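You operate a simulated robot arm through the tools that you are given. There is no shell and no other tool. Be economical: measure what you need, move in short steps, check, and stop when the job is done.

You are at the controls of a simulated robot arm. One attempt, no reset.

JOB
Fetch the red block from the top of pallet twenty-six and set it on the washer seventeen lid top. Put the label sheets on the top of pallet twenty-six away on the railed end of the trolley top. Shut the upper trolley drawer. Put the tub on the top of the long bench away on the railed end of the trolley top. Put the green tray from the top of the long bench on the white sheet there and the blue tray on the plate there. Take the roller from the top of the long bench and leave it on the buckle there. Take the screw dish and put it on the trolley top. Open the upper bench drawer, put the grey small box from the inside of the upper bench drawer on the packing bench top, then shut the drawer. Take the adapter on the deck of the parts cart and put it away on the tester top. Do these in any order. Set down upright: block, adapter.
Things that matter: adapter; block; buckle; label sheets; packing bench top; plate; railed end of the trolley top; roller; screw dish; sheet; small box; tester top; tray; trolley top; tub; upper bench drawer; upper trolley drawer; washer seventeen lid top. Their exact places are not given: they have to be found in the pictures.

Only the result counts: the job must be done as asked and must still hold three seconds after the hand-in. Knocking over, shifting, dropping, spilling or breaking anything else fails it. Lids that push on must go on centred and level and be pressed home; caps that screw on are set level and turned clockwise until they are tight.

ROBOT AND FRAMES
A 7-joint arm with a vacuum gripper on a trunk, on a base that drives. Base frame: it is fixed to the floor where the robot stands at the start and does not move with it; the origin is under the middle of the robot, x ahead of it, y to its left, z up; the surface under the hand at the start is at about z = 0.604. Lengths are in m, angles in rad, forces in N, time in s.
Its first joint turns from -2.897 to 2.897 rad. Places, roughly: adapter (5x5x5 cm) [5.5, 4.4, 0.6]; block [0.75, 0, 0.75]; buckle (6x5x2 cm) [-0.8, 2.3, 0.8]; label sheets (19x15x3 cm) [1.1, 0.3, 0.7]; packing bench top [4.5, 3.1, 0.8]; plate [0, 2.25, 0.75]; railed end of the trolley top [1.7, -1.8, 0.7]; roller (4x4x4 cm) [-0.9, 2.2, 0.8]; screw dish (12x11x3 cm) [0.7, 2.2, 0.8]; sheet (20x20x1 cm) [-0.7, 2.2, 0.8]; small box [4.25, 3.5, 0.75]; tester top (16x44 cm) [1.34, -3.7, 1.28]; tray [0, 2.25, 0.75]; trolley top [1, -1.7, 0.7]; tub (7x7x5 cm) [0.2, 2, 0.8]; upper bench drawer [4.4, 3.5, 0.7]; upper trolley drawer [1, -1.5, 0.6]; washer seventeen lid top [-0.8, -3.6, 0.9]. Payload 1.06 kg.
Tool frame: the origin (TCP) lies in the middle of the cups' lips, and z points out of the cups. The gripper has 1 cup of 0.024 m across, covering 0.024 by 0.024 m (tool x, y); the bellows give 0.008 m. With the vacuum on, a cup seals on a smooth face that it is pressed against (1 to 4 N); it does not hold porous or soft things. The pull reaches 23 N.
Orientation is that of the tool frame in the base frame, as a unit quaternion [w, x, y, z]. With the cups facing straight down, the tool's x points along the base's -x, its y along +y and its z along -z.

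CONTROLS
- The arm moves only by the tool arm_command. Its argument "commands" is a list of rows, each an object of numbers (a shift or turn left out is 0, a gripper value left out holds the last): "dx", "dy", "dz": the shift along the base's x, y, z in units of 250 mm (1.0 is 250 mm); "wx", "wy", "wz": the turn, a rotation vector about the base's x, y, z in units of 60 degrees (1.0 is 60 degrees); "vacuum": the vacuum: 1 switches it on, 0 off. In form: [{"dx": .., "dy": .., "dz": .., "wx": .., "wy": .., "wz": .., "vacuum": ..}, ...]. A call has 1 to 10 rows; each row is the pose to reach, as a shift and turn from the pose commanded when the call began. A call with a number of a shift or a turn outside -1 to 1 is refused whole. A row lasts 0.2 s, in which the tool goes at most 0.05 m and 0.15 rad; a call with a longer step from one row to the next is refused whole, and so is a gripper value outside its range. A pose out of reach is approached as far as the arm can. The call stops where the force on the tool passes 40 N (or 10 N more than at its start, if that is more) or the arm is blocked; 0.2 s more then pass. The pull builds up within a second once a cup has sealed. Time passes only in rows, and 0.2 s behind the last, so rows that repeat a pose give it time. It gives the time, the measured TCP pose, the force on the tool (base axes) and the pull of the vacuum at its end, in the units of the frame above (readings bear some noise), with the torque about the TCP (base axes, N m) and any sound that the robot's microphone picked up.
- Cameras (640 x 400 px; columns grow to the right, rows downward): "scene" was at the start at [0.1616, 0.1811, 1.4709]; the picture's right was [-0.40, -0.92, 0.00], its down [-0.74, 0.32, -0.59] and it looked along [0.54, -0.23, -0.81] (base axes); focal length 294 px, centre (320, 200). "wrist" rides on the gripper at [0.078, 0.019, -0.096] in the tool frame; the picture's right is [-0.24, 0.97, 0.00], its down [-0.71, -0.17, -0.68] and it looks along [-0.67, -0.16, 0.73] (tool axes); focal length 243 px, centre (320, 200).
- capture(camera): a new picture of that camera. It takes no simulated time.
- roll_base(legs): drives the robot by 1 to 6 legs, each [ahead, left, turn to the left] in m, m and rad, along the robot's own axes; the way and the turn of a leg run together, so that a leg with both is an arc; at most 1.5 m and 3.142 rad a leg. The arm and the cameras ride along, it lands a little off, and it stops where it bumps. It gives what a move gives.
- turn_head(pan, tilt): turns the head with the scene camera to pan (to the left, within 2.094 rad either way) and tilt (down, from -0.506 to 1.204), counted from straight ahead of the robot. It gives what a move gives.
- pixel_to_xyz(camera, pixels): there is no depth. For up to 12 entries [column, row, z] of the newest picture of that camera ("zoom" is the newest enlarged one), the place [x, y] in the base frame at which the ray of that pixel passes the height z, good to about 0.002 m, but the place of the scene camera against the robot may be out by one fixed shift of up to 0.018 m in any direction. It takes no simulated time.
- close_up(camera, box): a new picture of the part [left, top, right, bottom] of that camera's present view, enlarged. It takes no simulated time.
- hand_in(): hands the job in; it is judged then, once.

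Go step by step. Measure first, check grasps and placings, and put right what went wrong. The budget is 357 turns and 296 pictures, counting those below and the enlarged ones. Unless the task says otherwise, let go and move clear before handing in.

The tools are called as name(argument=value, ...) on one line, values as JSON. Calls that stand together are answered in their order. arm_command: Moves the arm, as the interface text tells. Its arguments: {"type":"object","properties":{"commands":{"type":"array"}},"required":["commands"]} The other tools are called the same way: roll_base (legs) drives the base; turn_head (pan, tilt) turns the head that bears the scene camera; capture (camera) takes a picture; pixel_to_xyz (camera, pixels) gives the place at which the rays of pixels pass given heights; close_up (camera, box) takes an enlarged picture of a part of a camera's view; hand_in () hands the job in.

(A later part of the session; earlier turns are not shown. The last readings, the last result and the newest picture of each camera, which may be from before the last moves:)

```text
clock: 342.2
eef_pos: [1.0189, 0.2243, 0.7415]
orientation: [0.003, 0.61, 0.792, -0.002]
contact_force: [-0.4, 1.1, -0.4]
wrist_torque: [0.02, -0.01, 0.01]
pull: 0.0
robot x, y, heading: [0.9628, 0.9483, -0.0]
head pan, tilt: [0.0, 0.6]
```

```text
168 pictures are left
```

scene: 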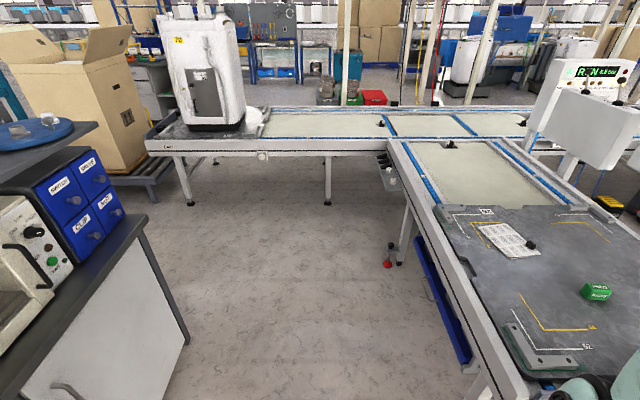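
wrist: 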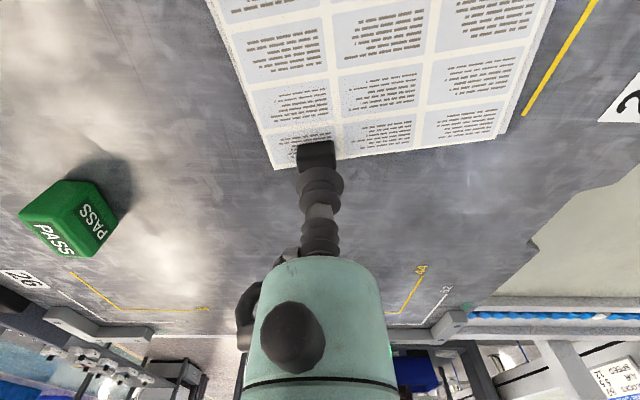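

I centre over the knob (1.023, 0.184) at z 0.695 and check.

arm_command(commands=[{"dx": 0.016, "dy": -0.08}, {"dx": 0.016, "dy": -0.16}, {"dx": 0.016, "dy": -0.16, "dz": -0.18}, {"dx": 0.016, "dy": -0.16, "dz": -0.18}])

capture(camera="wrist")

close_up(camera="wrist", box=[250, 80, 390, 200])

```text
clock: 343.2
eef_pos: [1.023, 0.1836, 0.6975]
orientation: [0.004, 0.609, 0.793, -0.002]
contact_force: [0.6, -0.7, 0.3]
wrist_torque: [-0.01, 0.0, 0.05]
pull: 0.1
robot x, y, heading: [0.9696, 0.9483, -0.001]
head pan, tilt: [0.0, 0.6]
```

```text
167 pictures are left
```

wrist: 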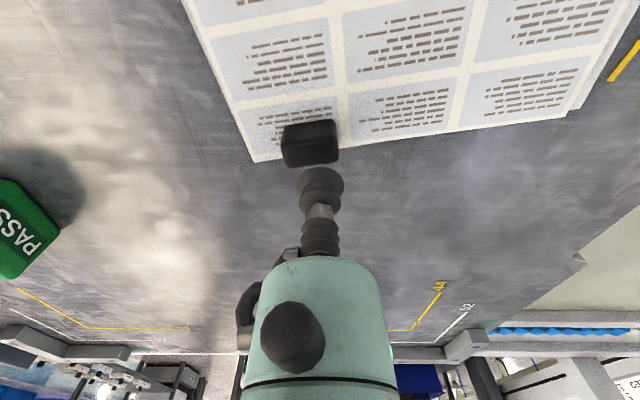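

```text
3.33 times, centred on (320, 140) of wrist
```

zoom: 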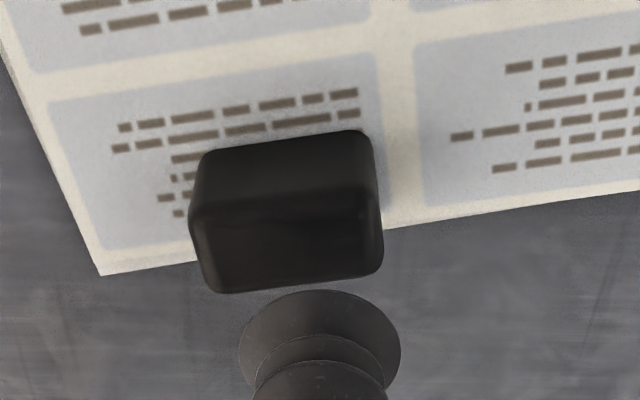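

pixel_to_xyz(camera="wrist", pixels=[[311, 153.5, 0.663], [311, 153.5, 0.67], [288, 145, 0.663], [338, 140, 0.663], [339, 160, 0.663], [291, 167, 0.663]])

```text
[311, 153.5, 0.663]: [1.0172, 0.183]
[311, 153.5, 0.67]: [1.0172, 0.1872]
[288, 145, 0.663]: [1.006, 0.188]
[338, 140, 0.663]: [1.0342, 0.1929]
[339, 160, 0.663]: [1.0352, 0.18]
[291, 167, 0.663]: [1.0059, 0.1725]
```

I adjust 3 mm and press down with vacuum.

arm_command(commands=[{"dx": -0.012, "dz": -0.08, "vacuum": 1}, {"dx": -0.012, "dz": -0.11}, {"dx": -0.012, "dz": -0.12}, {"dx": -0.012, "dz": -0.13}, {"dx": -0.012, "dz": -0.14}, {"dx": -0.012, "dz": -0.14}])

```text
clock: 344.3
eef_pos: [1.0201, 0.1793, 0.669]
orientation: [0.004, 0.608, 0.794, -0.006]
contact_force: [2.9, 0.7, 12.6]
wrist_torque: [0.0, 0.08, 0.04]
pull: 0.1
robot x, y, heading: [0.9657, 0.9477, -0.003]
head pan, tilt: [0.0, 0.6]
stopped in row 5: the force on the tool passed its limit at 44 N (the readings are from after the stop); the commanded pose is now the measured one
```

Contact at 0.669. I hold a moment to see whether it seals.

arm_command(commands=[{"dz": 0.0}, {"dz": 0.0}, {"dz": 0.0}, {"dz": 0.0}, {"dz": 0.0}])

capture(camera="wrist")

```text
clock: 345.5
eef_pos: [1.0202, 0.1801, 0.669]
orientation: [0.006, 0.608, 0.794, -0.005]
contact_force: [2.6, -1.1, 24.5]
wrist_torque: [0.03, 0.04, -0.02]
pull: 0.1
robot x, y, heading: [0.9688, 0.9519, -0.002]
head pan, tilt: [0.0, 0.6]
```

```text
165 pictures are left
```

wrist: 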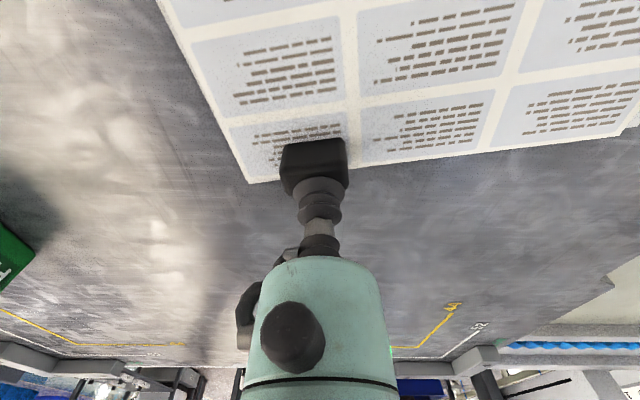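

The cup sits over the far edge; the knob's centre is ~7 mm toward +y. I lift, shift and press again.

arm_command(commands=[{"dz": 0.06}, {"dz": 0.06, "dy": 0.03}, {"dz": 0.03, "dy": 0.03}, {"dz": 0.02, "dy": 0.03}, {"dz": 0.012, "dy": 0.03}, {"dz": 0.008, "dy": 0.03}, {"dz": 0.008, "dy": 0.03}, {"dz": 0.008, "dy": 0.03}])

close_up(camera="wrist", box=[250, 100, 390, 220])

```text
clock: 347.3
eef_pos: [1.0203, 0.1887, 0.6696]
orientation: [0.003, 0.609, 0.793, -0.005]
contact_force: [3.2, 0.3, 6.4]
wrist_torque: [-0.02, 0.06, -0.01]
pull: 0.0
robot x, y, heading: [0.9673, 0.95, 0.001]
head pan, tilt: [0.0, 0.6]
```

```text
3.33 times, centred on (320, 160) of wrist
```

zoom: 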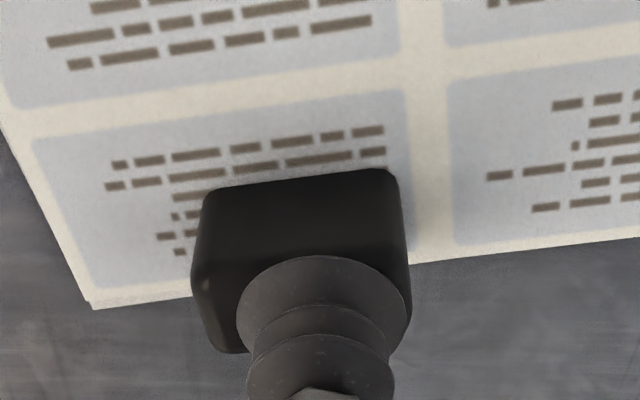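

pixel_to_xyz(camera="zoom", pixels=[[300, 180, 0.642], [300, 180, 0.648], [225, 350, 0.666], [408, 320, 0.666], [195, 275, 0.666], [205, 200, 0.645], [400, 175, 0.645], [405, 250, 0.666]])

```text
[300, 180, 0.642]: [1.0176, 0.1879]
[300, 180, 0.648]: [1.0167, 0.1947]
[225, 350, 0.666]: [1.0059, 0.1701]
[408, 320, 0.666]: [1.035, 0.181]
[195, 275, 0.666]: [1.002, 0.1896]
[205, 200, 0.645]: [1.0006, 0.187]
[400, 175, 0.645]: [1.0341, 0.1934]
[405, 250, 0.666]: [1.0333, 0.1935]
```

The knob top is only ~33×17 mm, too narrow for the 24 mm cup. I test the sheet's own surface at its centre (1.06, 0.26).

arm_command(commands=[{"dz": 0.1}, {"dz": 0.16, "dx": 0.08, "dy": 0.1}, {"dz": 0.16, "dx": 0.16, "dy": 0.2}, {"dz": 0.16, "dx": 0.16, "dy": 0.28}, {"dz": 0.06, "dx": 0.16, "dy": 0.28}, {"dz": -0.02, "dx": 0.16, "dy": 0.28}, {"dz": -0.05, "dx": 0.16, "dy": 0.28}, {"dz": -0.07, "dx": 0.16, "dy": 0.28}, {"dz": -0.07, "dx": 0.16, "dy": 0.28}])

capture(camera="wrist")

```text
clock: 349.3
eef_pos: [1.0599, 0.258, 0.6539]
orientation: [0.004, 0.609, 0.793, -0.006]
contact_force: [-1.2, -1.1, 14.5]
wrist_torque: [0.1, -0.03, 0.05]
pull: 23.0
robot x, y, heading: [0.9663, 0.9478, -0.001]
head pan, tilt: [0.0, 0.6]
```

```text
163 pictures are left
```

wrist: 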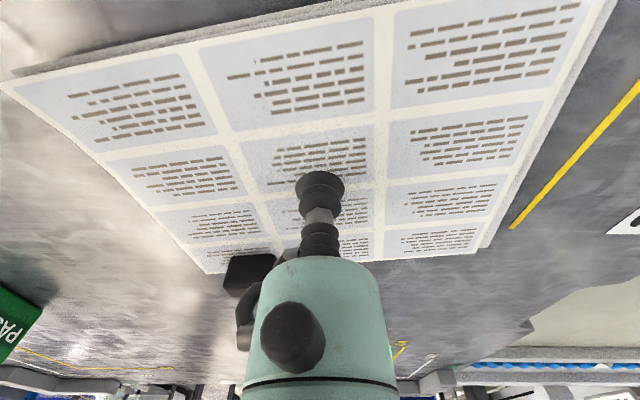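

The sheet surface seals (23 N). I lift slowly.

arm_command(commands=[{"dz": 0.04}, {"dz": 0.1}, {"dz": 0.2}, {"dz": 0.3}, {"dz": 0.4}, {"dz": 0.4}])

capture(camera="wrist")

turn_head(pan=-1.0, tilt=0.9)

capture(camera="scene")

```text
clock: 350.7
eef_pos: [1.062, 0.2584, 0.753]
orientation: [0.004, 0.609, 0.793, -0.005]
contact_force: [0.0, 1.1, -1.0]
wrist_torque: [0.05, 0.01, -0.01]
pull: 23.8
robot x, y, heading: [0.9672, 0.9491, -0.004]
head pan, tilt: [0.0, 0.6]
```

```text
162 pictures are left
```

wrist: 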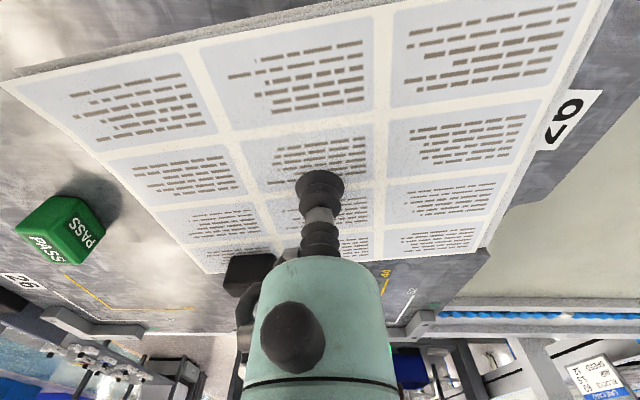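

```text
clock: 351.9
eef_pos: [1.0615, 0.259, 0.7525]
orientation: [0.004, 0.608, 0.794, -0.006]
contact_force: [0.0, -0.2, -0.6]
wrist_torque: [0.02, -0.02, 0.04]
pull: 22.5
robot x, y, heading: [0.9665, 0.9504, -0.0]
head pan, tilt: [-1.0, 0.901]
```

```text
161 pictures are left
```

scene: 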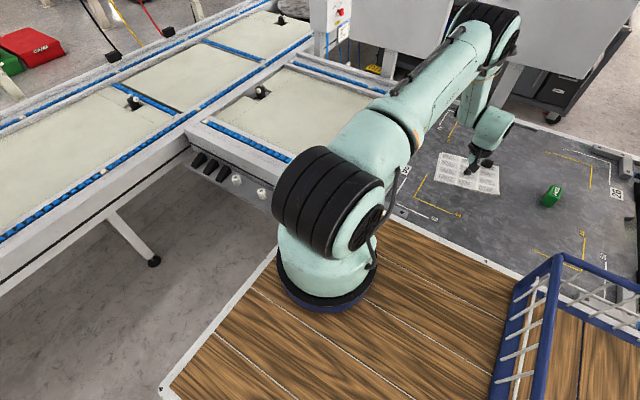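

The sheets hang level. I raise them and pull in to my right side, clear of the post, then drive round to the trolley.

arm_command(commands=[{"dz": 0.18}, {"dz": 0.36}, {"dz": 0.54}, {"dz": 0.72}, {"dz": 0.9}, {"dz": 1.0}, {"dz": 1.0, "dx": 0.08, "dy": 0.12}, {"dz": 1.0, "dx": 0.16, "dy": 0.28}, {"dz": 1.0, "dx": 0.2, "dy": 0.44}, {"dz": 1.0, "dx": 0.24, "dy": 0.56}])

arm_command(commands=[{"dz": 0.1, "dy": 0.1}, {"dz": 0.2, "dy": 0.15}, {"dz": 0.24, "dy": 0.15}, {"dz": 0.24, "dy": 0.15}])

capture(camera="wrist")

```text
clock: 354.1
eef_pos: [1.1199, 0.3989, 1.002]
orientation: [0.002, 0.61, 0.793, -0.005]
contact_force: [0.1, 0.6, -1.7]
wrist_torque: [0.03, 0.03, -0.01]
pull: 23.3
robot x, y, heading: [0.9694, 0.9482, -0.002]
head pan, tilt: [-1.0, 0.901]
```

```text
clock: 355.1
eef_pos: [1.1203, 0.4355, 1.0625]
orientation: [0.003, 0.61, 0.792, -0.005]
contact_force: [-0.3, 0.2, -2.4]
wrist_torque: [0.0, 0.0, -0.01]
pull: 23.1
robot x, y, heading: [0.9672, 0.945, 0.004]
head pan, tilt: [-1.0, 0.901]
```

```text
160 pictures are left
```

wrist: 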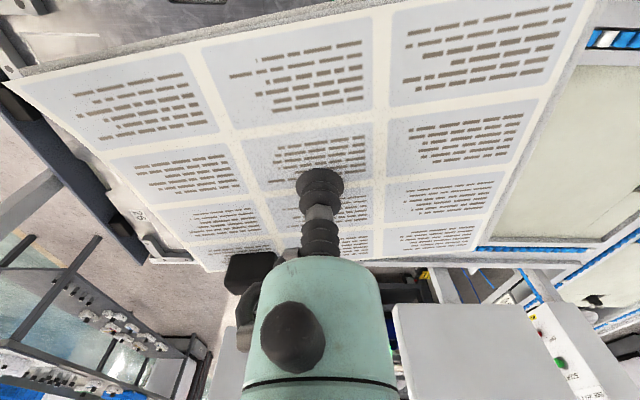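

roll_base(legs=[[-1.02, 0.07, 0], [0, -1.0, 0], [0, -1.0, 0]])

turn_head(pan=-0.6, tilt=0.7)

capture(camera="scene")

```text
clock: 369.9
eef_pos: [0.13, -1.4834, 1.0629]
orientation: [0.003, 0.605, 0.796, -0.005]
contact_force: [-0.8, 0.1, -1.5]
wrist_torque: [0.0, -0.02, 0.0]
pull: 23.0
robot x, y, heading: [-0.0276, -0.9692, 0.007]
head pan, tilt: [-1.0, 0.901]
```

```text
clock: 370.7
eef_pos: [0.1296, -1.4835, 1.062]
orientation: [0.004, 0.605, 0.796, -0.004]
contact_force: [-0.3, -0.2, -0.9]
wrist_torque: [-0.02, -0.03, 0.01]
pull: 22.6
robot x, y, heading: [-0.0286, -0.9714, 0.006]
head pan, tilt: [-0.6, 0.7]
```

```text
159 pictures are left
```

scene: 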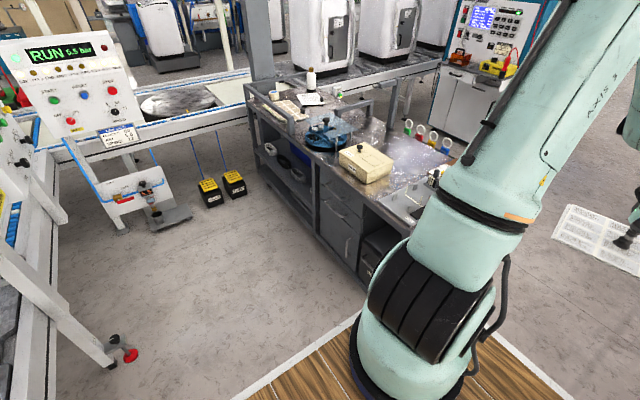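

The way is clear. I drive ahead 1.45 m at y ≈ −1.04.

roll_base(legs=[[0.7, -0.06, -0.006], [0.76, 0, 0]])

capture(camera="wrist")

turn_head(pan=-1.3, tilt=0.7)

capture(camera="scene")

```text
clock: 378.3
eef_pos: [1.5816, -1.5461, 1.0622]
orientation: [0.004, 0.613, 0.79, -0.005]
contact_force: [-0.4, -0.2, -1.8]
wrist_torque: [-0.01, -0.02, 0.0]
pull: 22.9
robot x, y, heading: [1.4343, -1.0289, -0.011]
head pan, tilt: [-0.6, 0.7]
```

```text
158 pictures are left
```

wrist: 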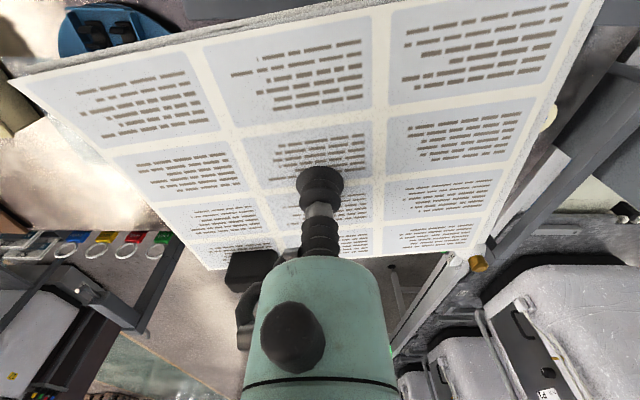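

```text
clock: 379.4
eef_pos: [1.5811, -1.5452, 1.0612]
orientation: [0.005, 0.612, 0.79, -0.006]
contact_force: [0.3, 0.0, -1.4]
wrist_torque: [0.0, -0.01, 0.0]
pull: 22.9
robot x, y, heading: [1.4351, -1.0317, -0.01]
head pan, tilt: [-1.3, 0.7]
```

```text
157 pictures are left
```

scene: 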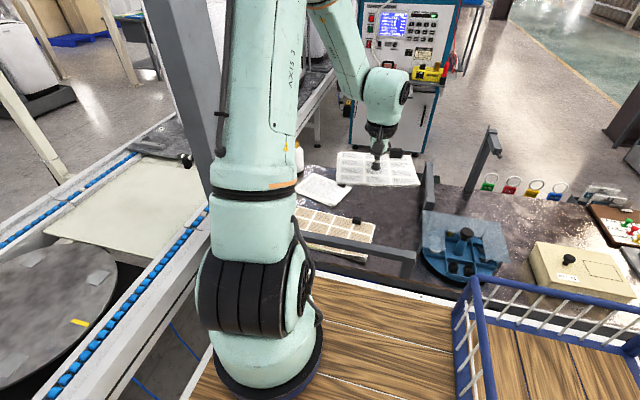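

close_up(camera="scene", box=[290, 130, 480, 280])

pixel_to_xyz(camera="zoom", pixels=[[165, 230, 0.722], [60, 195, 0.722], [285, 340, 0.722], [260, 425, 0.722], [235, 395, 0.722], [440, 300, 0.717], [465, 205, 0.717], [440, 215, 0.717], [405, 398, 0.717]])

```text
2.67 times, centred on (385, 205) of scene
```

zoom: 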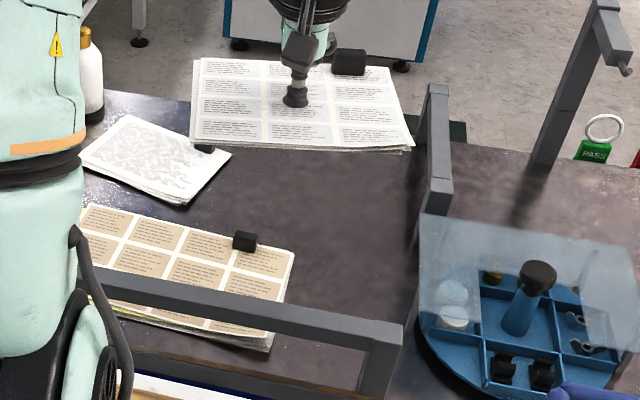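

```text
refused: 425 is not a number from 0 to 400
```

pixel_to_xyz(camera="zoom", pixels=[[231, 155, 0.722], [185, 205, 0.722], [293, 255, 0.722], [270, 350, 0.717], [375, 395, 0.717], [410, 250, 0.717], [437, 190, 0.717], [408, 320, 0.717], [300, 200, 0.717]])

```text
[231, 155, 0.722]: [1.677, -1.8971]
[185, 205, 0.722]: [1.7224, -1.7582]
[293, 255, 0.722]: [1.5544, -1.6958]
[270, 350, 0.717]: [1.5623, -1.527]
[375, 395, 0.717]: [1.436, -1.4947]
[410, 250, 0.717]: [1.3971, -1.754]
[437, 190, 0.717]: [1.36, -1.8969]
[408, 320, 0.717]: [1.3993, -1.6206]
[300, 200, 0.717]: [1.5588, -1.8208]
```

Free region is x 1.40–1.65, y −1.72…−1.95. I aim the sheet's centre at (1.54, −1.825), squared up by −11°.

arm_command(commands=[{"dy": -0.16, "wz": -0.06}, {"dx": -0.04, "dy": -0.32, "wz": -0.13}, {"dx": -0.08, "dy": -0.48, "wz": -0.19}, {"dx": -0.12, "dy": -0.64, "wz": -0.19}, {"dx": -0.165, "dy": -0.8, "wz": -0.19}, {"dx": -0.165, "dy": -0.96, "wz": -0.19}, {"dx": -0.165, "dy": -1.0, "wz": -0.19, "dz": -0.12}, {"dx": -0.165, "dy": -1.0, "wz": -0.19, "dz": -0.3}, {"dx": -0.165, "dy": -1.0, "wz": -0.19, "dz": -0.48}, {"dx": -0.165, "dy": -1.0, "wz": -0.19, "dz": -0.48}])

arm_command(commands=[{"dy": -0.12}, {"dy": -0.12, "dz": -0.16}, {"dy": -0.12, "dz": -0.32}, {"dy": -0.12, "dz": -0.42}, {"dy": -0.12, "dz": -0.42}])

capture(camera="wrist")

close_up(camera="scene", box=[270, 130, 500, 290])

```text
clock: 381.6
eef_pos: [1.5391, -1.7955, 0.943]
orientation: [0.003, 0.688, 0.726, -0.006]
contact_force: [0.2, 0.3, -0.8]
wrist_torque: [-0.01, -0.03, 0.0]
pull: 22.9
robot x, y, heading: [1.432, -1.0289, -0.015]
head pan, tilt: [-1.3, 0.7]
```

```text
clock: 382.8
eef_pos: [1.5381, -1.8257, 0.8383]
orientation: [0.003, 0.688, 0.726, -0.005]
contact_force: [0.1, 0.6, -1.0]
wrist_torque: [0.0, -0.03, 0.0]
pull: 22.6
robot x, y, heading: [1.4314, -1.0313, -0.015]
head pan, tilt: [-1.3, 0.7]
```

```text
155 pictures are left
```

wrist: 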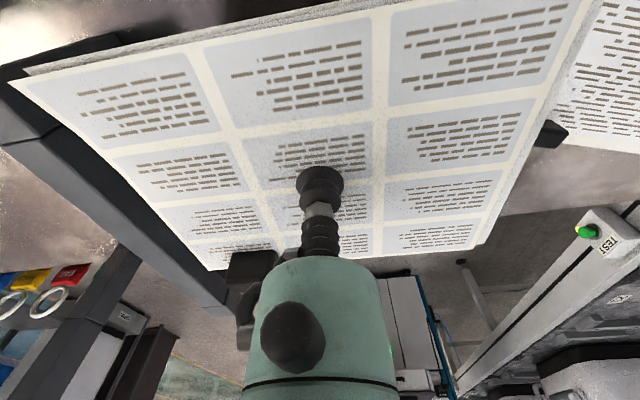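

```text
2.50 times, centred on (385, 210) of scene
```

zoom: 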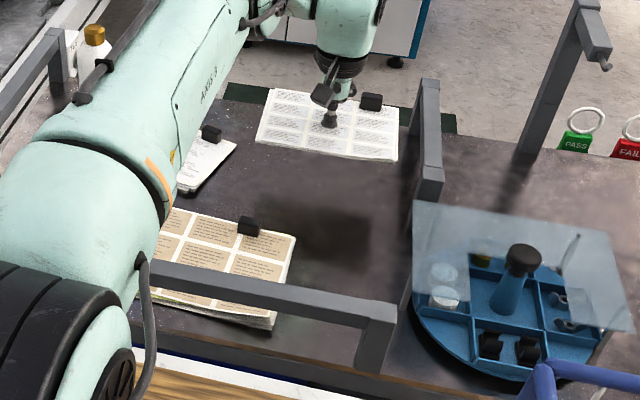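

Landing spot is clear of the cream and white sheets and the divider. I lower in steps.

arm_command(commands=[{"dz": -0.16}, {"dz": -0.28}, {"dz": -0.34}, {"dz": -0.37}, {"dz": -0.385}, {"dz": -0.385}])

```text
clock: 384.2
eef_pos: [1.5397, -1.8254, 0.7401]
orientation: [0.003, 0.688, 0.725, -0.005]
contact_force: [-0.2, -0.5, 0.0]
wrist_torque: [-0.01, -0.02, 0.03]
pull: 23.1
robot x, y, heading: [1.4347, -1.03, -0.005]
head pan, tilt: [-1.3, 0.7]
```

arm_command(commands=[{"dz": -0.008}, {"dz": -0.016}, {"dz": -0.024}, {"dz": -0.024}])

```text
clock: 385.2
eef_pos: [1.5408, -1.8252, 0.7356]
orientation: [0.003, 0.688, 0.725, -0.005]
contact_force: [-0.4, 0.1, -1.1]
wrist_torque: [-0.02, -0.03, -0.02]
pull: 23.3
robot x, y, heading: [1.4311, -1.03, -0.012]
head pan, tilt: [-1.3, 0.7]
```

arm_command(commands=[{"dz": -0.01}, {"dz": -0.018}, {"dz": -0.026}, {"dz": -0.026}])

```text
clock: 386.2
eef_pos: [1.5413, -1.8251, 0.7274]
orientation: [0.003, 0.688, 0.725, -0.005]
contact_force: [0.6, -0.3, -1.5]
wrist_torque: [0.02, -0.03, 0.01]
pull: 23.2
robot x, y, heading: [1.4297, -1.0312, -0.013]
head pan, tilt: [-1.3, 0.7]
```

arm_command(commands=[{"dz": -0.01}, {"dz": -0.018}, {"dz": -0.026}, {"dz": -0.026}])

close_up(camera="scene", box=[310, 130, 460, 250])

```text
clock: 387.2
eef_pos: [1.5413, -1.8263, 0.7217]
orientation: [0.004, 0.689, 0.725, -0.007]
contact_force: [3.4, -4.5, 14.6]
wrist_torque: [0.07, -0.03, 0.03]
pull: 23.2
robot x, y, heading: [1.4345, -1.0276, -0.012]
head pan, tilt: [-1.3, 0.7]
```

```text
3.33 times, centred on (385, 190) of scene
```

zoom: 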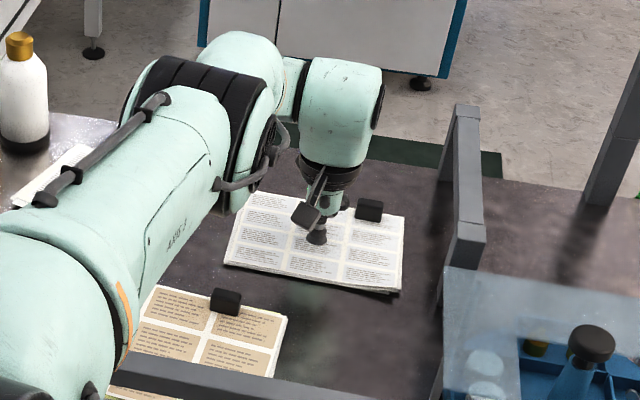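

In contact, well placed. I release and rise.

arm_command(commands=[{"dz": 0.006, "vacuum": 0}, {"dz": 0.006}, {"dz": 0.006}, {"dz": 0.006}, {"dz": 0.006}, {"dz": 0.04}, {"dz": 0.2}, {"dz": 0.38}, {"dz": 0.56}, {"dz": 0.74}])

arm_command(commands=[{"dz": 0.18}, {"dz": 0.36}, {"dz": 0.5, "dy": 0.12}, {"dz": 0.6, "dy": 0.28}, {"dz": 0.6, "dy": 0.46}, {"dz": 0.6, "dy": 0.64}, {"dz": 0.6, "dy": 0.82}, {"dz": 0.6, "dy": 1.0}, {"dz": 0.6, "dy": 1.0}])

capture(camera="wrist")

```text
clock: 389.4
eef_pos: [1.542, -1.8247, 0.9063]
orientation: [0.002, 0.688, 0.726, -0.004]
contact_force: [0.0, 0.0, 0.2]
wrist_torque: [-0.01, -0.01, 0.01]
pull: 0.1
robot x, y, heading: [1.4344, -1.0288, -0.01]
head pan, tilt: [-1.3, 0.7]
```

```text
clock: 391.4
eef_pos: [1.5401, -1.5751, 1.0559]
orientation: [0.003, 0.688, 0.725, -0.006]
contact_force: [0.9, 0.6, -0.2]
wrist_torque: [0.02, 0.02, -0.05]
pull: 0.1
robot x, y, heading: [1.4311, -1.0343, -0.014]
head pan, tilt: [-1.3, 0.7]
```

```text
152 pictures are left
```

wrist: 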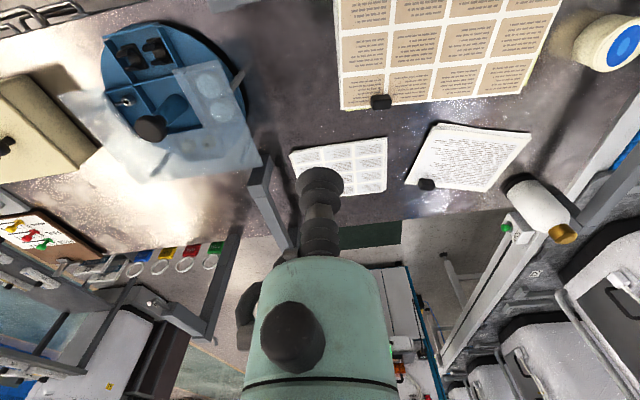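

The label sheets lie properly in the railed end. Next the screw dish: I drive back round to the cabinet area.

arm_command(commands=[{"dy": 0.1, "dz": 0.05}, {"dy": 0.15, "dz": 0.08}])

roll_base(legs=[[-0.72, 0.08, 0.014], [-0.74, 0, 0], [0, 1.0, 0], [0, 1.0, 0]])

turn_head(pan=0.6, tilt=0.4)

capture(camera="scene")

```text
clock: 392.0
eef_pos: [1.5407, -1.5373, 1.0762]
orientation: [0.003, 0.688, 0.725, -0.006]
contact_force: [0.3, -0.4, 0.7]
wrist_torque: [0.01, 0.02, 0.0]
pull: 0.2
robot x, y, heading: [1.4301, -1.0303, -0.011]
head pan, tilt: [-1.3, 0.7]
```

```text
clock: 409.2
eef_pos: [0.0628, 0.5515, 1.0761]
orientation: [0.004, 0.686, 0.728, -0.005]
contact_force: [0.5, 0.2, -0.3]
wrist_torque: [0.01, 0.03, 0.01]
pull: 0.1
robot x, y, heading: [-0.0521, 1.0553, -0.005]
head pan, tilt: [-1.3, 0.7]
```

```text
clock: 411.1
eef_pos: [0.0609, 0.552, 1.0769]
orientation: [0.004, 0.685, 0.728, -0.005]
contact_force: [0.7, -0.1, -0.2]
wrist_torque: [-0.02, 0.0, 0.02]
pull: 0.0
robot x, y, heading: [-0.0503, 1.0588, 0.001]
head pan, tilt: [0.6, 0.4]
```

```text
151 pictures are left
```

scene: 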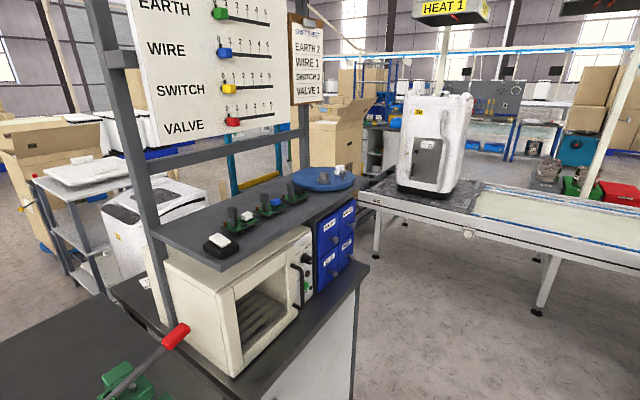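

The board's shelf stands over the microwave; the dish is behind it. I check access from the cabinet's right end.

roll_base(legs=[[0.95, 0.0, 0.0]])

turn_head(pan=1.0, tilt=0.5)

capture(camera="scene")

turn_head(pan=1.9, tilt=0.4)

capture(camera="scene")

```text
clock: 416.1
eef_pos: [1.0375, 0.561, 1.0761]
orientation: [0.004, 0.679, 0.734, -0.005]
contact_force: [0.8, -0.4, -0.7]
wrist_torque: [0.03, 0.01, -0.02]
pull: 0.1
robot x, y, heading: [0.9142, 1.0655, 0.019]
head pan, tilt: [0.6, 0.4]
```

```text
clock: 417.0
eef_pos: [1.0376, 0.5614, 1.0764]
orientation: [0.003, 0.679, 0.734, -0.006]
contact_force: [0.1, -0.4, 1.0]
wrist_torque: [0.01, 0.01, -0.02]
pull: 0.1
robot x, y, heading: [0.9159, 1.0643, 0.014]
head pan, tilt: [1.0, 0.499]
```

```text
150 pictures are left
```

scene: 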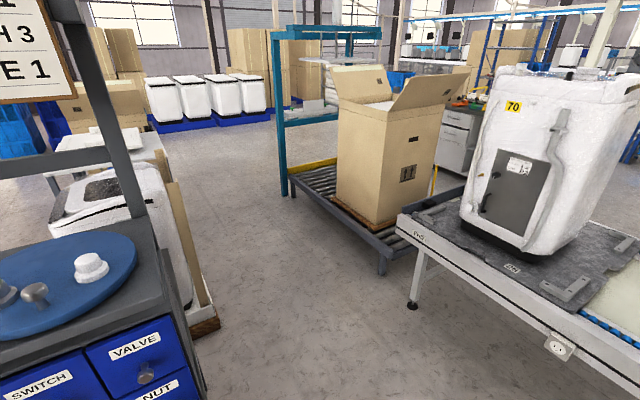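

```text
clock: 418.2
eef_pos: [1.0373, 0.5602, 1.0771]
orientation: [0.004, 0.678, 0.735, -0.006]
contact_force: [-0.6, -1.0, -0.5]
wrist_torque: [-0.03, -0.01, -0.01]
pull: 0.1
robot x, y, heading: [0.9171, 1.0653, 0.018]
head pan, tilt: [1.901, 0.4]
```

```text
149 pictures are left
```

scene: 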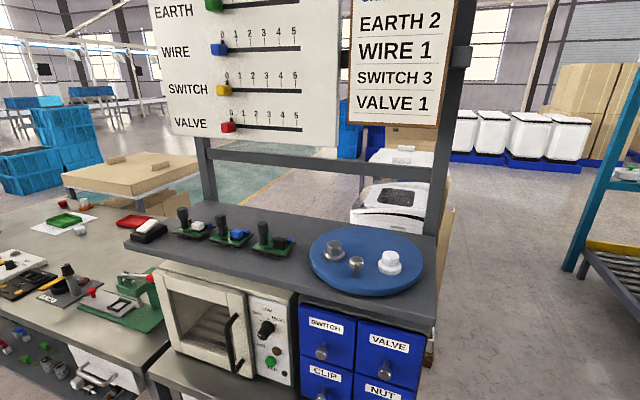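

turn_head(pan=0.9, tilt=0.6)

capture(camera="scene")

```text
clock: 419.4
eef_pos: [1.0375, 0.5613, 1.0771]
orientation: [0.003, 0.679, 0.734, -0.005]
contact_force: [-0.2, 0.1, 0.5]
wrist_torque: [-0.01, 0.01, -0.08]
pull: 0.1
robot x, y, heading: [0.914, 1.0639, 0.018]
head pan, tilt: [0.901, 0.6]
```

```text
148 pictures are left
```

scene: 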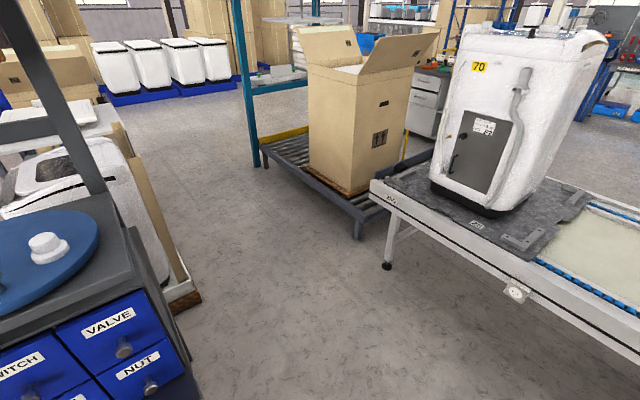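

pixel_to_xyz(camera="scene", pixels=[[387, 267, 0.0], [357, 238, 0.0], [200, 300, 0.0], [175, 315, 0.0], [190, 385, 0.8], [140, 290, 1.1], [118, 225, 1.2], [265, 160, 0.0], [375, 190, 0.8]])

```text
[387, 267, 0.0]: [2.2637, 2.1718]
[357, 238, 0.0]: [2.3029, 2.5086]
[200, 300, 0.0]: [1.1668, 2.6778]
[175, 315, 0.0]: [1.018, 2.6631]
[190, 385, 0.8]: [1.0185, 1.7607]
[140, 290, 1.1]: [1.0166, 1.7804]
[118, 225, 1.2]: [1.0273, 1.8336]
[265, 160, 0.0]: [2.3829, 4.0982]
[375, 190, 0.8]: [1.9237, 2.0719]
```

There is a free lane x 1.05–1.92 beside the cabinet. I fold the arm to front-right, turn about, and enter it facing −x.

arm_command(commands=[{"dx": 0.14, "dy": 0.08}, {"dx": 0.28, "dy": 0.16}, {"dx": 0.42, "dy": 0.25}, {"dx": 0.55, "dy": 0.36}, {"dx": 0.68, "dy": 0.48}, {"dx": 0.8, "dy": 0.6}, {"dx": 0.9, "dy": 0.72}, {"dx": 1.0, "dy": 0.8}, {"dx": 1.0, "dy": 0.8}])

roll_base(legs=[[0.56, 0.03, -0.018], [0, 0, 1.5708], [0, 0, 1.5708]])

turn_head(pan=-0.3, tilt=0.5)

capture(camera="scene")

```text
clock: 421.4
eef_pos: [1.2876, 0.7618, 1.0747]
orientation: [0.003, 0.679, 0.734, -0.006]
contact_force: [0.6, 0.8, -0.2]
wrist_torque: [-0.03, 0.0, 0.01]
pull: 0.0
robot x, y, heading: [0.9156, 1.0628, 0.015]
head pan, tilt: [0.901, 0.6]
```

```text
clock: 432.3
eef_pos: [1.1167, 1.4106, 1.0755]
orientation: [-0.005, 0.723, -0.691, -0.003]
contact_force: [-0.2, -0.4, -0.2]
wrist_torque: [-0.01, 0.01, 0.0]
pull: 0.1
robot x, y, heading: [1.4792, 1.0968, 3.124]
head pan, tilt: [0.901, 0.6]
```

```text
clock: 433.7
eef_pos: [1.1161, 1.4109, 1.0757]
orientation: [-0.006, 0.723, -0.691, -0.003]
contact_force: [0.5, 0.1, -0.5]
wrist_torque: [0.01, -0.02, -0.01]
pull: 0.1
robot x, y, heading: [1.4766, 1.0964, 3.123]
head pan, tilt: [-0.3, 0.499]
```

```text
147 pictures are left
```

scene: 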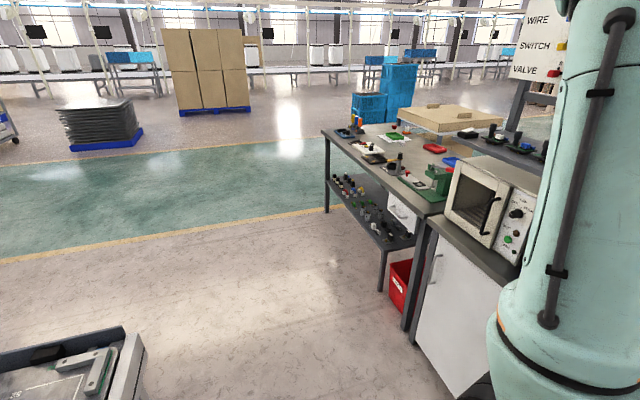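

I slide right (+y) 1.08 m into the lane.

roll_base(legs=[[-0.02, -0.7, 0.018], [0, -0.38, 0]])

turn_head(pan=0.0, tilt=0.8)

capture(camera="scene")

capture(camera="wrist")

```text
clock: 439.5
eef_pos: [1.1317, 2.4741, 1.0752]
orientation: [-0.006, 0.729, -0.684, -0.003]
contact_force: [0.0, 0.2, 1.3]
wrist_torque: [0.01, 0.04, 0.0]
pull: 0.1
robot x, y, heading: [1.4963, 2.1687, -3.14]
head pan, tilt: [-0.3, 0.499]
```

```text
clock: 440.3
eef_pos: [1.1302, 2.4753, 1.0755]
orientation: [-0.006, 0.729, -0.684, -0.004]
contact_force: [0.0, -1.0, -0.7]
wrist_torque: [0.01, -0.02, -0.01]
pull: 0.1
robot x, y, heading: [1.5022, 2.1674, -3.133]
head pan, tilt: [0.0, 0.799]
```

```text
146 pictures are left
```

scene: 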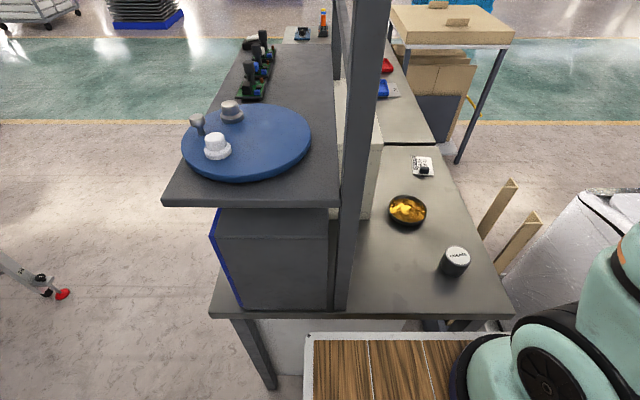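

```text
145 pictures are left
```

wrist: 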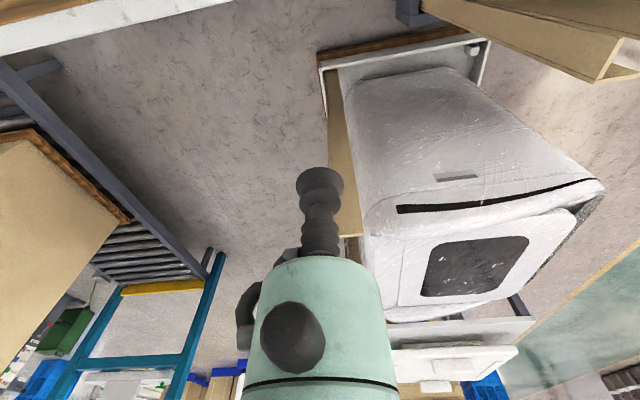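

The screw dish with brass screws is at (407,211), a canister at (453,262). I enlarge the dish and meanwhile turn the tool so its camera faces −x.

close_up(camera="scene", box=[360, 170, 480, 260])

arm_command(commands=[{"wz": 0.125}, {"wz": 0.25}, {"wz": 0.375}, {"wz": 0.5}, {"wz": 0.625}, {"wz": 0.75}, {"wz": 0.875}, {"wz": 1.0}, {"wz": 1.0}])

arm_command(commands=[{"wz": 0.125, "dx": -0.1, "dy": -0.1}, {"wz": 0.25, "dx": -0.2, "dy": -0.2}, {"wz": 0.375, "dx": -0.3, "dy": -0.3}, {"wz": 0.43, "dx": -0.4, "dy": -0.42}, {"wz": 0.43, "dx": -0.5, "dy": -0.56}, {"wz": 0.43, "dx": -0.6, "dy": -0.7}, {"wz": 0.43, "dx": -0.7, "dy": -0.82}, {"wz": 0.43, "dx": -0.8, "dy": -0.9}, {"wz": 0.43, "dx": -0.8, "dy": -0.9}])

capture(camera="wrist")

```text
4.44 times, centred on (420, 215) of scene
```

zoom: 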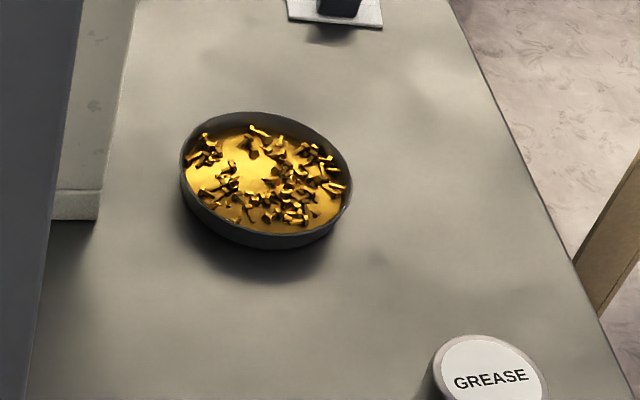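

```text
clock: 442.3
eef_pos: [1.1308, 2.4749, 1.0752]
orientation: [-0.003, 0.974, -0.227, -0.006]
contact_force: [-0.1, -0.4, -0.2]
wrist_torque: [-0.05, -0.02, 0.0]
pull: 0.0
robot x, y, heading: [1.4953, 2.1655, -3.142]
head pan, tilt: [0.0, 0.799]
```

```text
clock: 444.3
eef_pos: [0.929, 2.2511, 1.0707]
orientation: [-0.002, 1.0, -0.005, -0.007]
contact_force: [-0.5, 0.1, 0.0]
wrist_torque: [-0.04, -0.04, 0.01]
pull: 0.0
robot x, y, heading: [1.4946, 2.1663, -3.135]
head pan, tilt: [0.0, 0.799]
```

```text
143 pictures are left
```

wrist: 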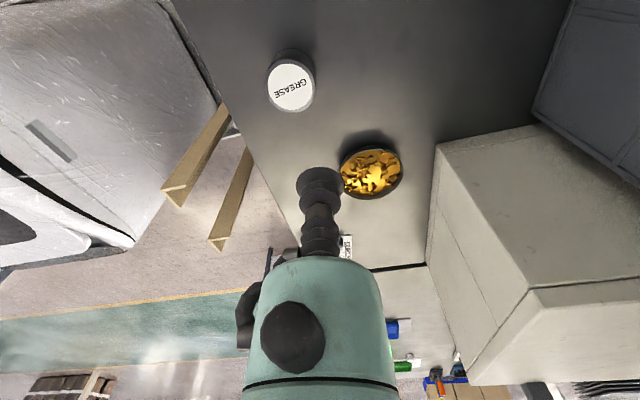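

I measure the dish and enlarge it from the wrist.

pixel_to_xyz(camera="wrist", pixels=[[372, 173, 0.825], [342, 175, 0.84], [403, 170, 0.84], [440, 150, 1.1], [430, 265, 1.1]])

close_up(camera="wrist", box=[330, 130, 420, 210])

```text
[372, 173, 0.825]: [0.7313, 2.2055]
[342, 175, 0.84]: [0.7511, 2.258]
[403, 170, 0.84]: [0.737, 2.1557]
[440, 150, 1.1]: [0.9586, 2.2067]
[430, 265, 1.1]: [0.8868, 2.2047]
```

```text
5.00 times, centred on (375, 170) of wrist
```

zoom: 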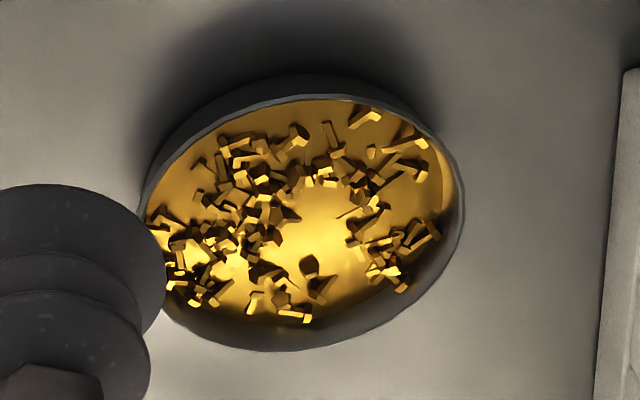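

The clear patch in the dish is at about wrist (375,176). I move closer to measure it better.

arm_command(commands=[{"dx": -0.12, "dy": -0.06, "dz": -0.08}, {"dx": -0.24, "dy": -0.12, "dz": -0.18}, {"dx": -0.36, "dy": -0.18, "dz": -0.28}, {"dx": -0.46, "dy": -0.18, "dz": -0.4}, {"dx": -0.52, "dy": -0.18, "dz": -0.5}, {"dx": -0.52, "dy": -0.18, "dz": -0.5}])

capture(camera="wrist")

close_up(camera="wrist", box=[240, 60, 420, 190])

```text
clock: 445.7
eef_pos: [0.8005, 2.2049, 0.9517]
orientation: [-0.002, 1.0, -0.005, -0.006]
contact_force: [-0.6, 0.1, -0.2]
wrist_torque: [0.0, 0.0, -0.02]
pull: 0.1
robot x, y, heading: [1.5008, 2.1677, -3.142]
head pan, tilt: [0.0, 0.799]
```

```text
141 pictures are left
```

wrist: 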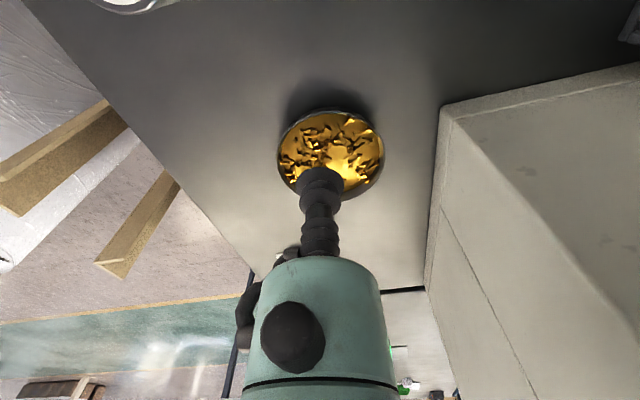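

```text
3.08 times, centred on (330, 125) of wrist
```

zoom: 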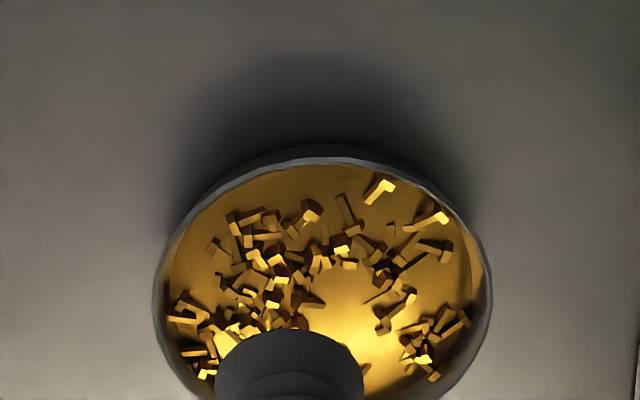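

pixel_to_xyz(camera="zoom", pixels=[[155, 300, 0.848], [492, 300, 0.848], [320, 158, 0.848], [340, 300, 0.822], [335, 255, 0.822], [380, 290, 0.822]])

```text
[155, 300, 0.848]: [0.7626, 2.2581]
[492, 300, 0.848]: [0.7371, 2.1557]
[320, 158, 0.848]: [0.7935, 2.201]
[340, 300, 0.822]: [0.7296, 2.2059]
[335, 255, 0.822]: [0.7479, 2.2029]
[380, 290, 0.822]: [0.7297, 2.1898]
```

I step back to see the whole patch unobstructed.

arm_command(commands=[{"dx": 0.16, "dy": 0.1}, {"dx": 0.26, "dy": 0.2}, {"dx": 0.26, "dy": 0.26}, {"dx": 0.26, "dy": 0.26}])

capture(camera="wrist")

close_up(camera="wrist", box=[310, 110, 450, 210])

```text
clock: 446.7
eef_pos: [0.8649, 2.271, 0.9491]
orientation: [-0.002, 1.0, -0.003, -0.007]
contact_force: [-0.1, 0.5, 0.1]
wrist_torque: [0.01, 0.05, 0.02]
pull: 0.0
robot x, y, heading: [1.4989, 2.1656, -3.138]
head pan, tilt: [0.0, 0.799]
```

```text
139 pictures are left
```

wrist: 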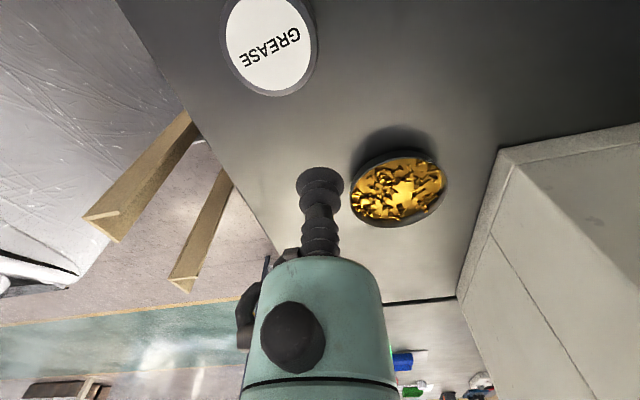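

```text
4.00 times, centred on (380, 160) of wrist
```

zoom: 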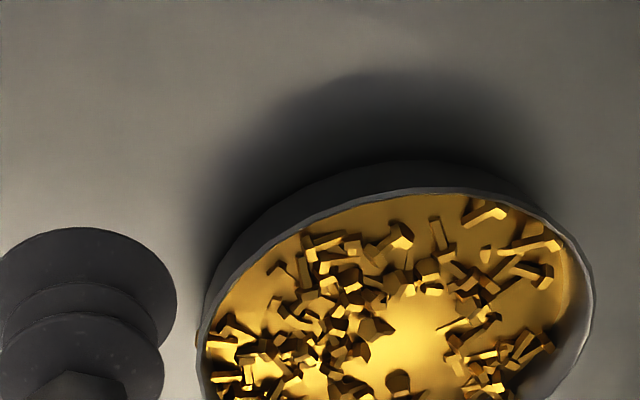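

close_up(camera="wrist", box=[345, 145, 450, 235])

```text
4.44 times, centred on (398, 190) of wrist
```

zoom: 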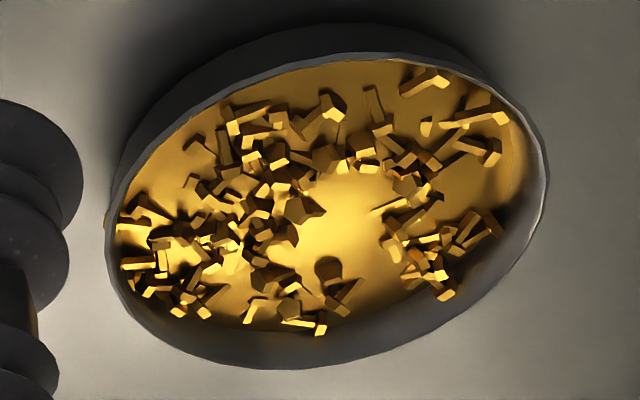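

pixel_to_xyz(camera="zoom", pixels=[[343, 220, 0.824], [295, 238, 0.824], [390, 220, 0.824], [350, 178, 0.824], [330, 258, 0.83], [120, 230, 0.85], [545, 180, 0.85], [343, 220, 0.835]])

```text
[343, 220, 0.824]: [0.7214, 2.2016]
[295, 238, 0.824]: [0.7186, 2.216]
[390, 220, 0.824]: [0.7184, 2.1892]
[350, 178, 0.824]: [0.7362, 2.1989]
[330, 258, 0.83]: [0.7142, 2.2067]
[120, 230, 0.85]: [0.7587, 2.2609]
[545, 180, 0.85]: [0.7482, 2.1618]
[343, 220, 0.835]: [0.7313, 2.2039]
```

The clear patch (≈26 mm) is centred near (0.727, 2.2025). I go above it at z 0.875 and check.

arm_command(commands=[{"dx": -0.16, "dy": -0.08}, {"dx": -0.32, "dy": -0.18}, {"dx": -0.48, "dy": -0.274}, {"dx": -0.552, "dy": -0.274}, {"dx": -0.552, "dy": -0.274, "dz": -0.15}, {"dx": -0.552, "dy": -0.274, "dz": -0.28}, {"dx": -0.552, "dy": -0.274, "dz": -0.28}])

capture(camera="wrist")

close_up(camera="wrist", box=[250, 90, 400, 210])

```text
clock: 448.3
eef_pos: [0.7268, 2.2092, 0.8807]
orientation: [-0.002, 1.0, -0.008, -0.007]
contact_force: [-0.1, -0.4, -0.1]
wrist_torque: [0.03, 0.0, 0.02]
pull: 0.1
robot x, y, heading: [1.4986, 2.1664, -3.136]
head pan, tilt: [0.0, 0.799]
```

```text
136 pictures are left
```

wrist: 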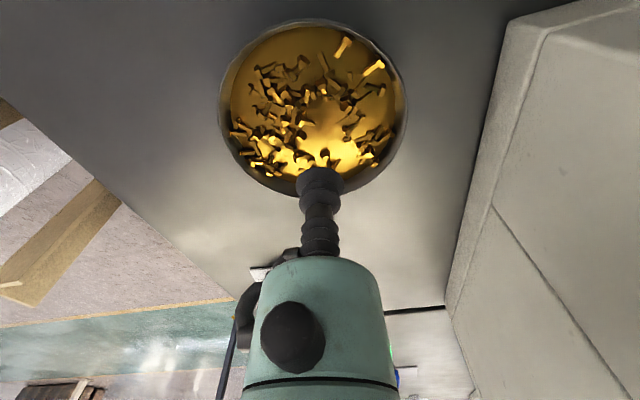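

```text
3.33 times, centred on (325, 150) of wrist
```

zoom: 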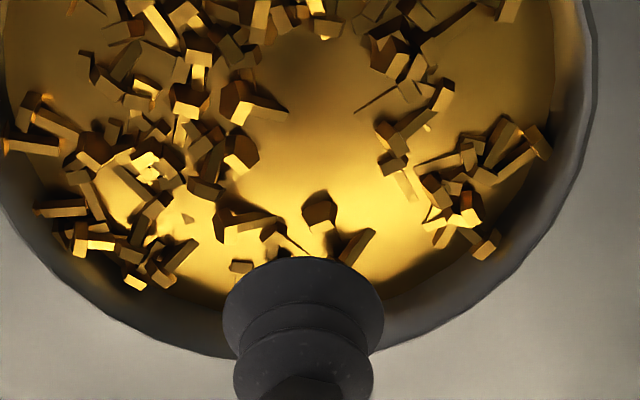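

pixel_to_xyz(camera="zoom", pixels=[[318, 130, 0.824], [318, 130, 0.832], [318, 130, 0.84], [270, 130, 0.83], [378, 130, 0.83], [325, 45, 0.83], [320, 195, 0.833]])

```text
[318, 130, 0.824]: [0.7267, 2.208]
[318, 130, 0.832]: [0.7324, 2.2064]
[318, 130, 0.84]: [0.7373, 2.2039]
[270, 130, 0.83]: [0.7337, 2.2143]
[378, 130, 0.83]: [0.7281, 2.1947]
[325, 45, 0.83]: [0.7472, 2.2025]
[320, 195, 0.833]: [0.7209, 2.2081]
```

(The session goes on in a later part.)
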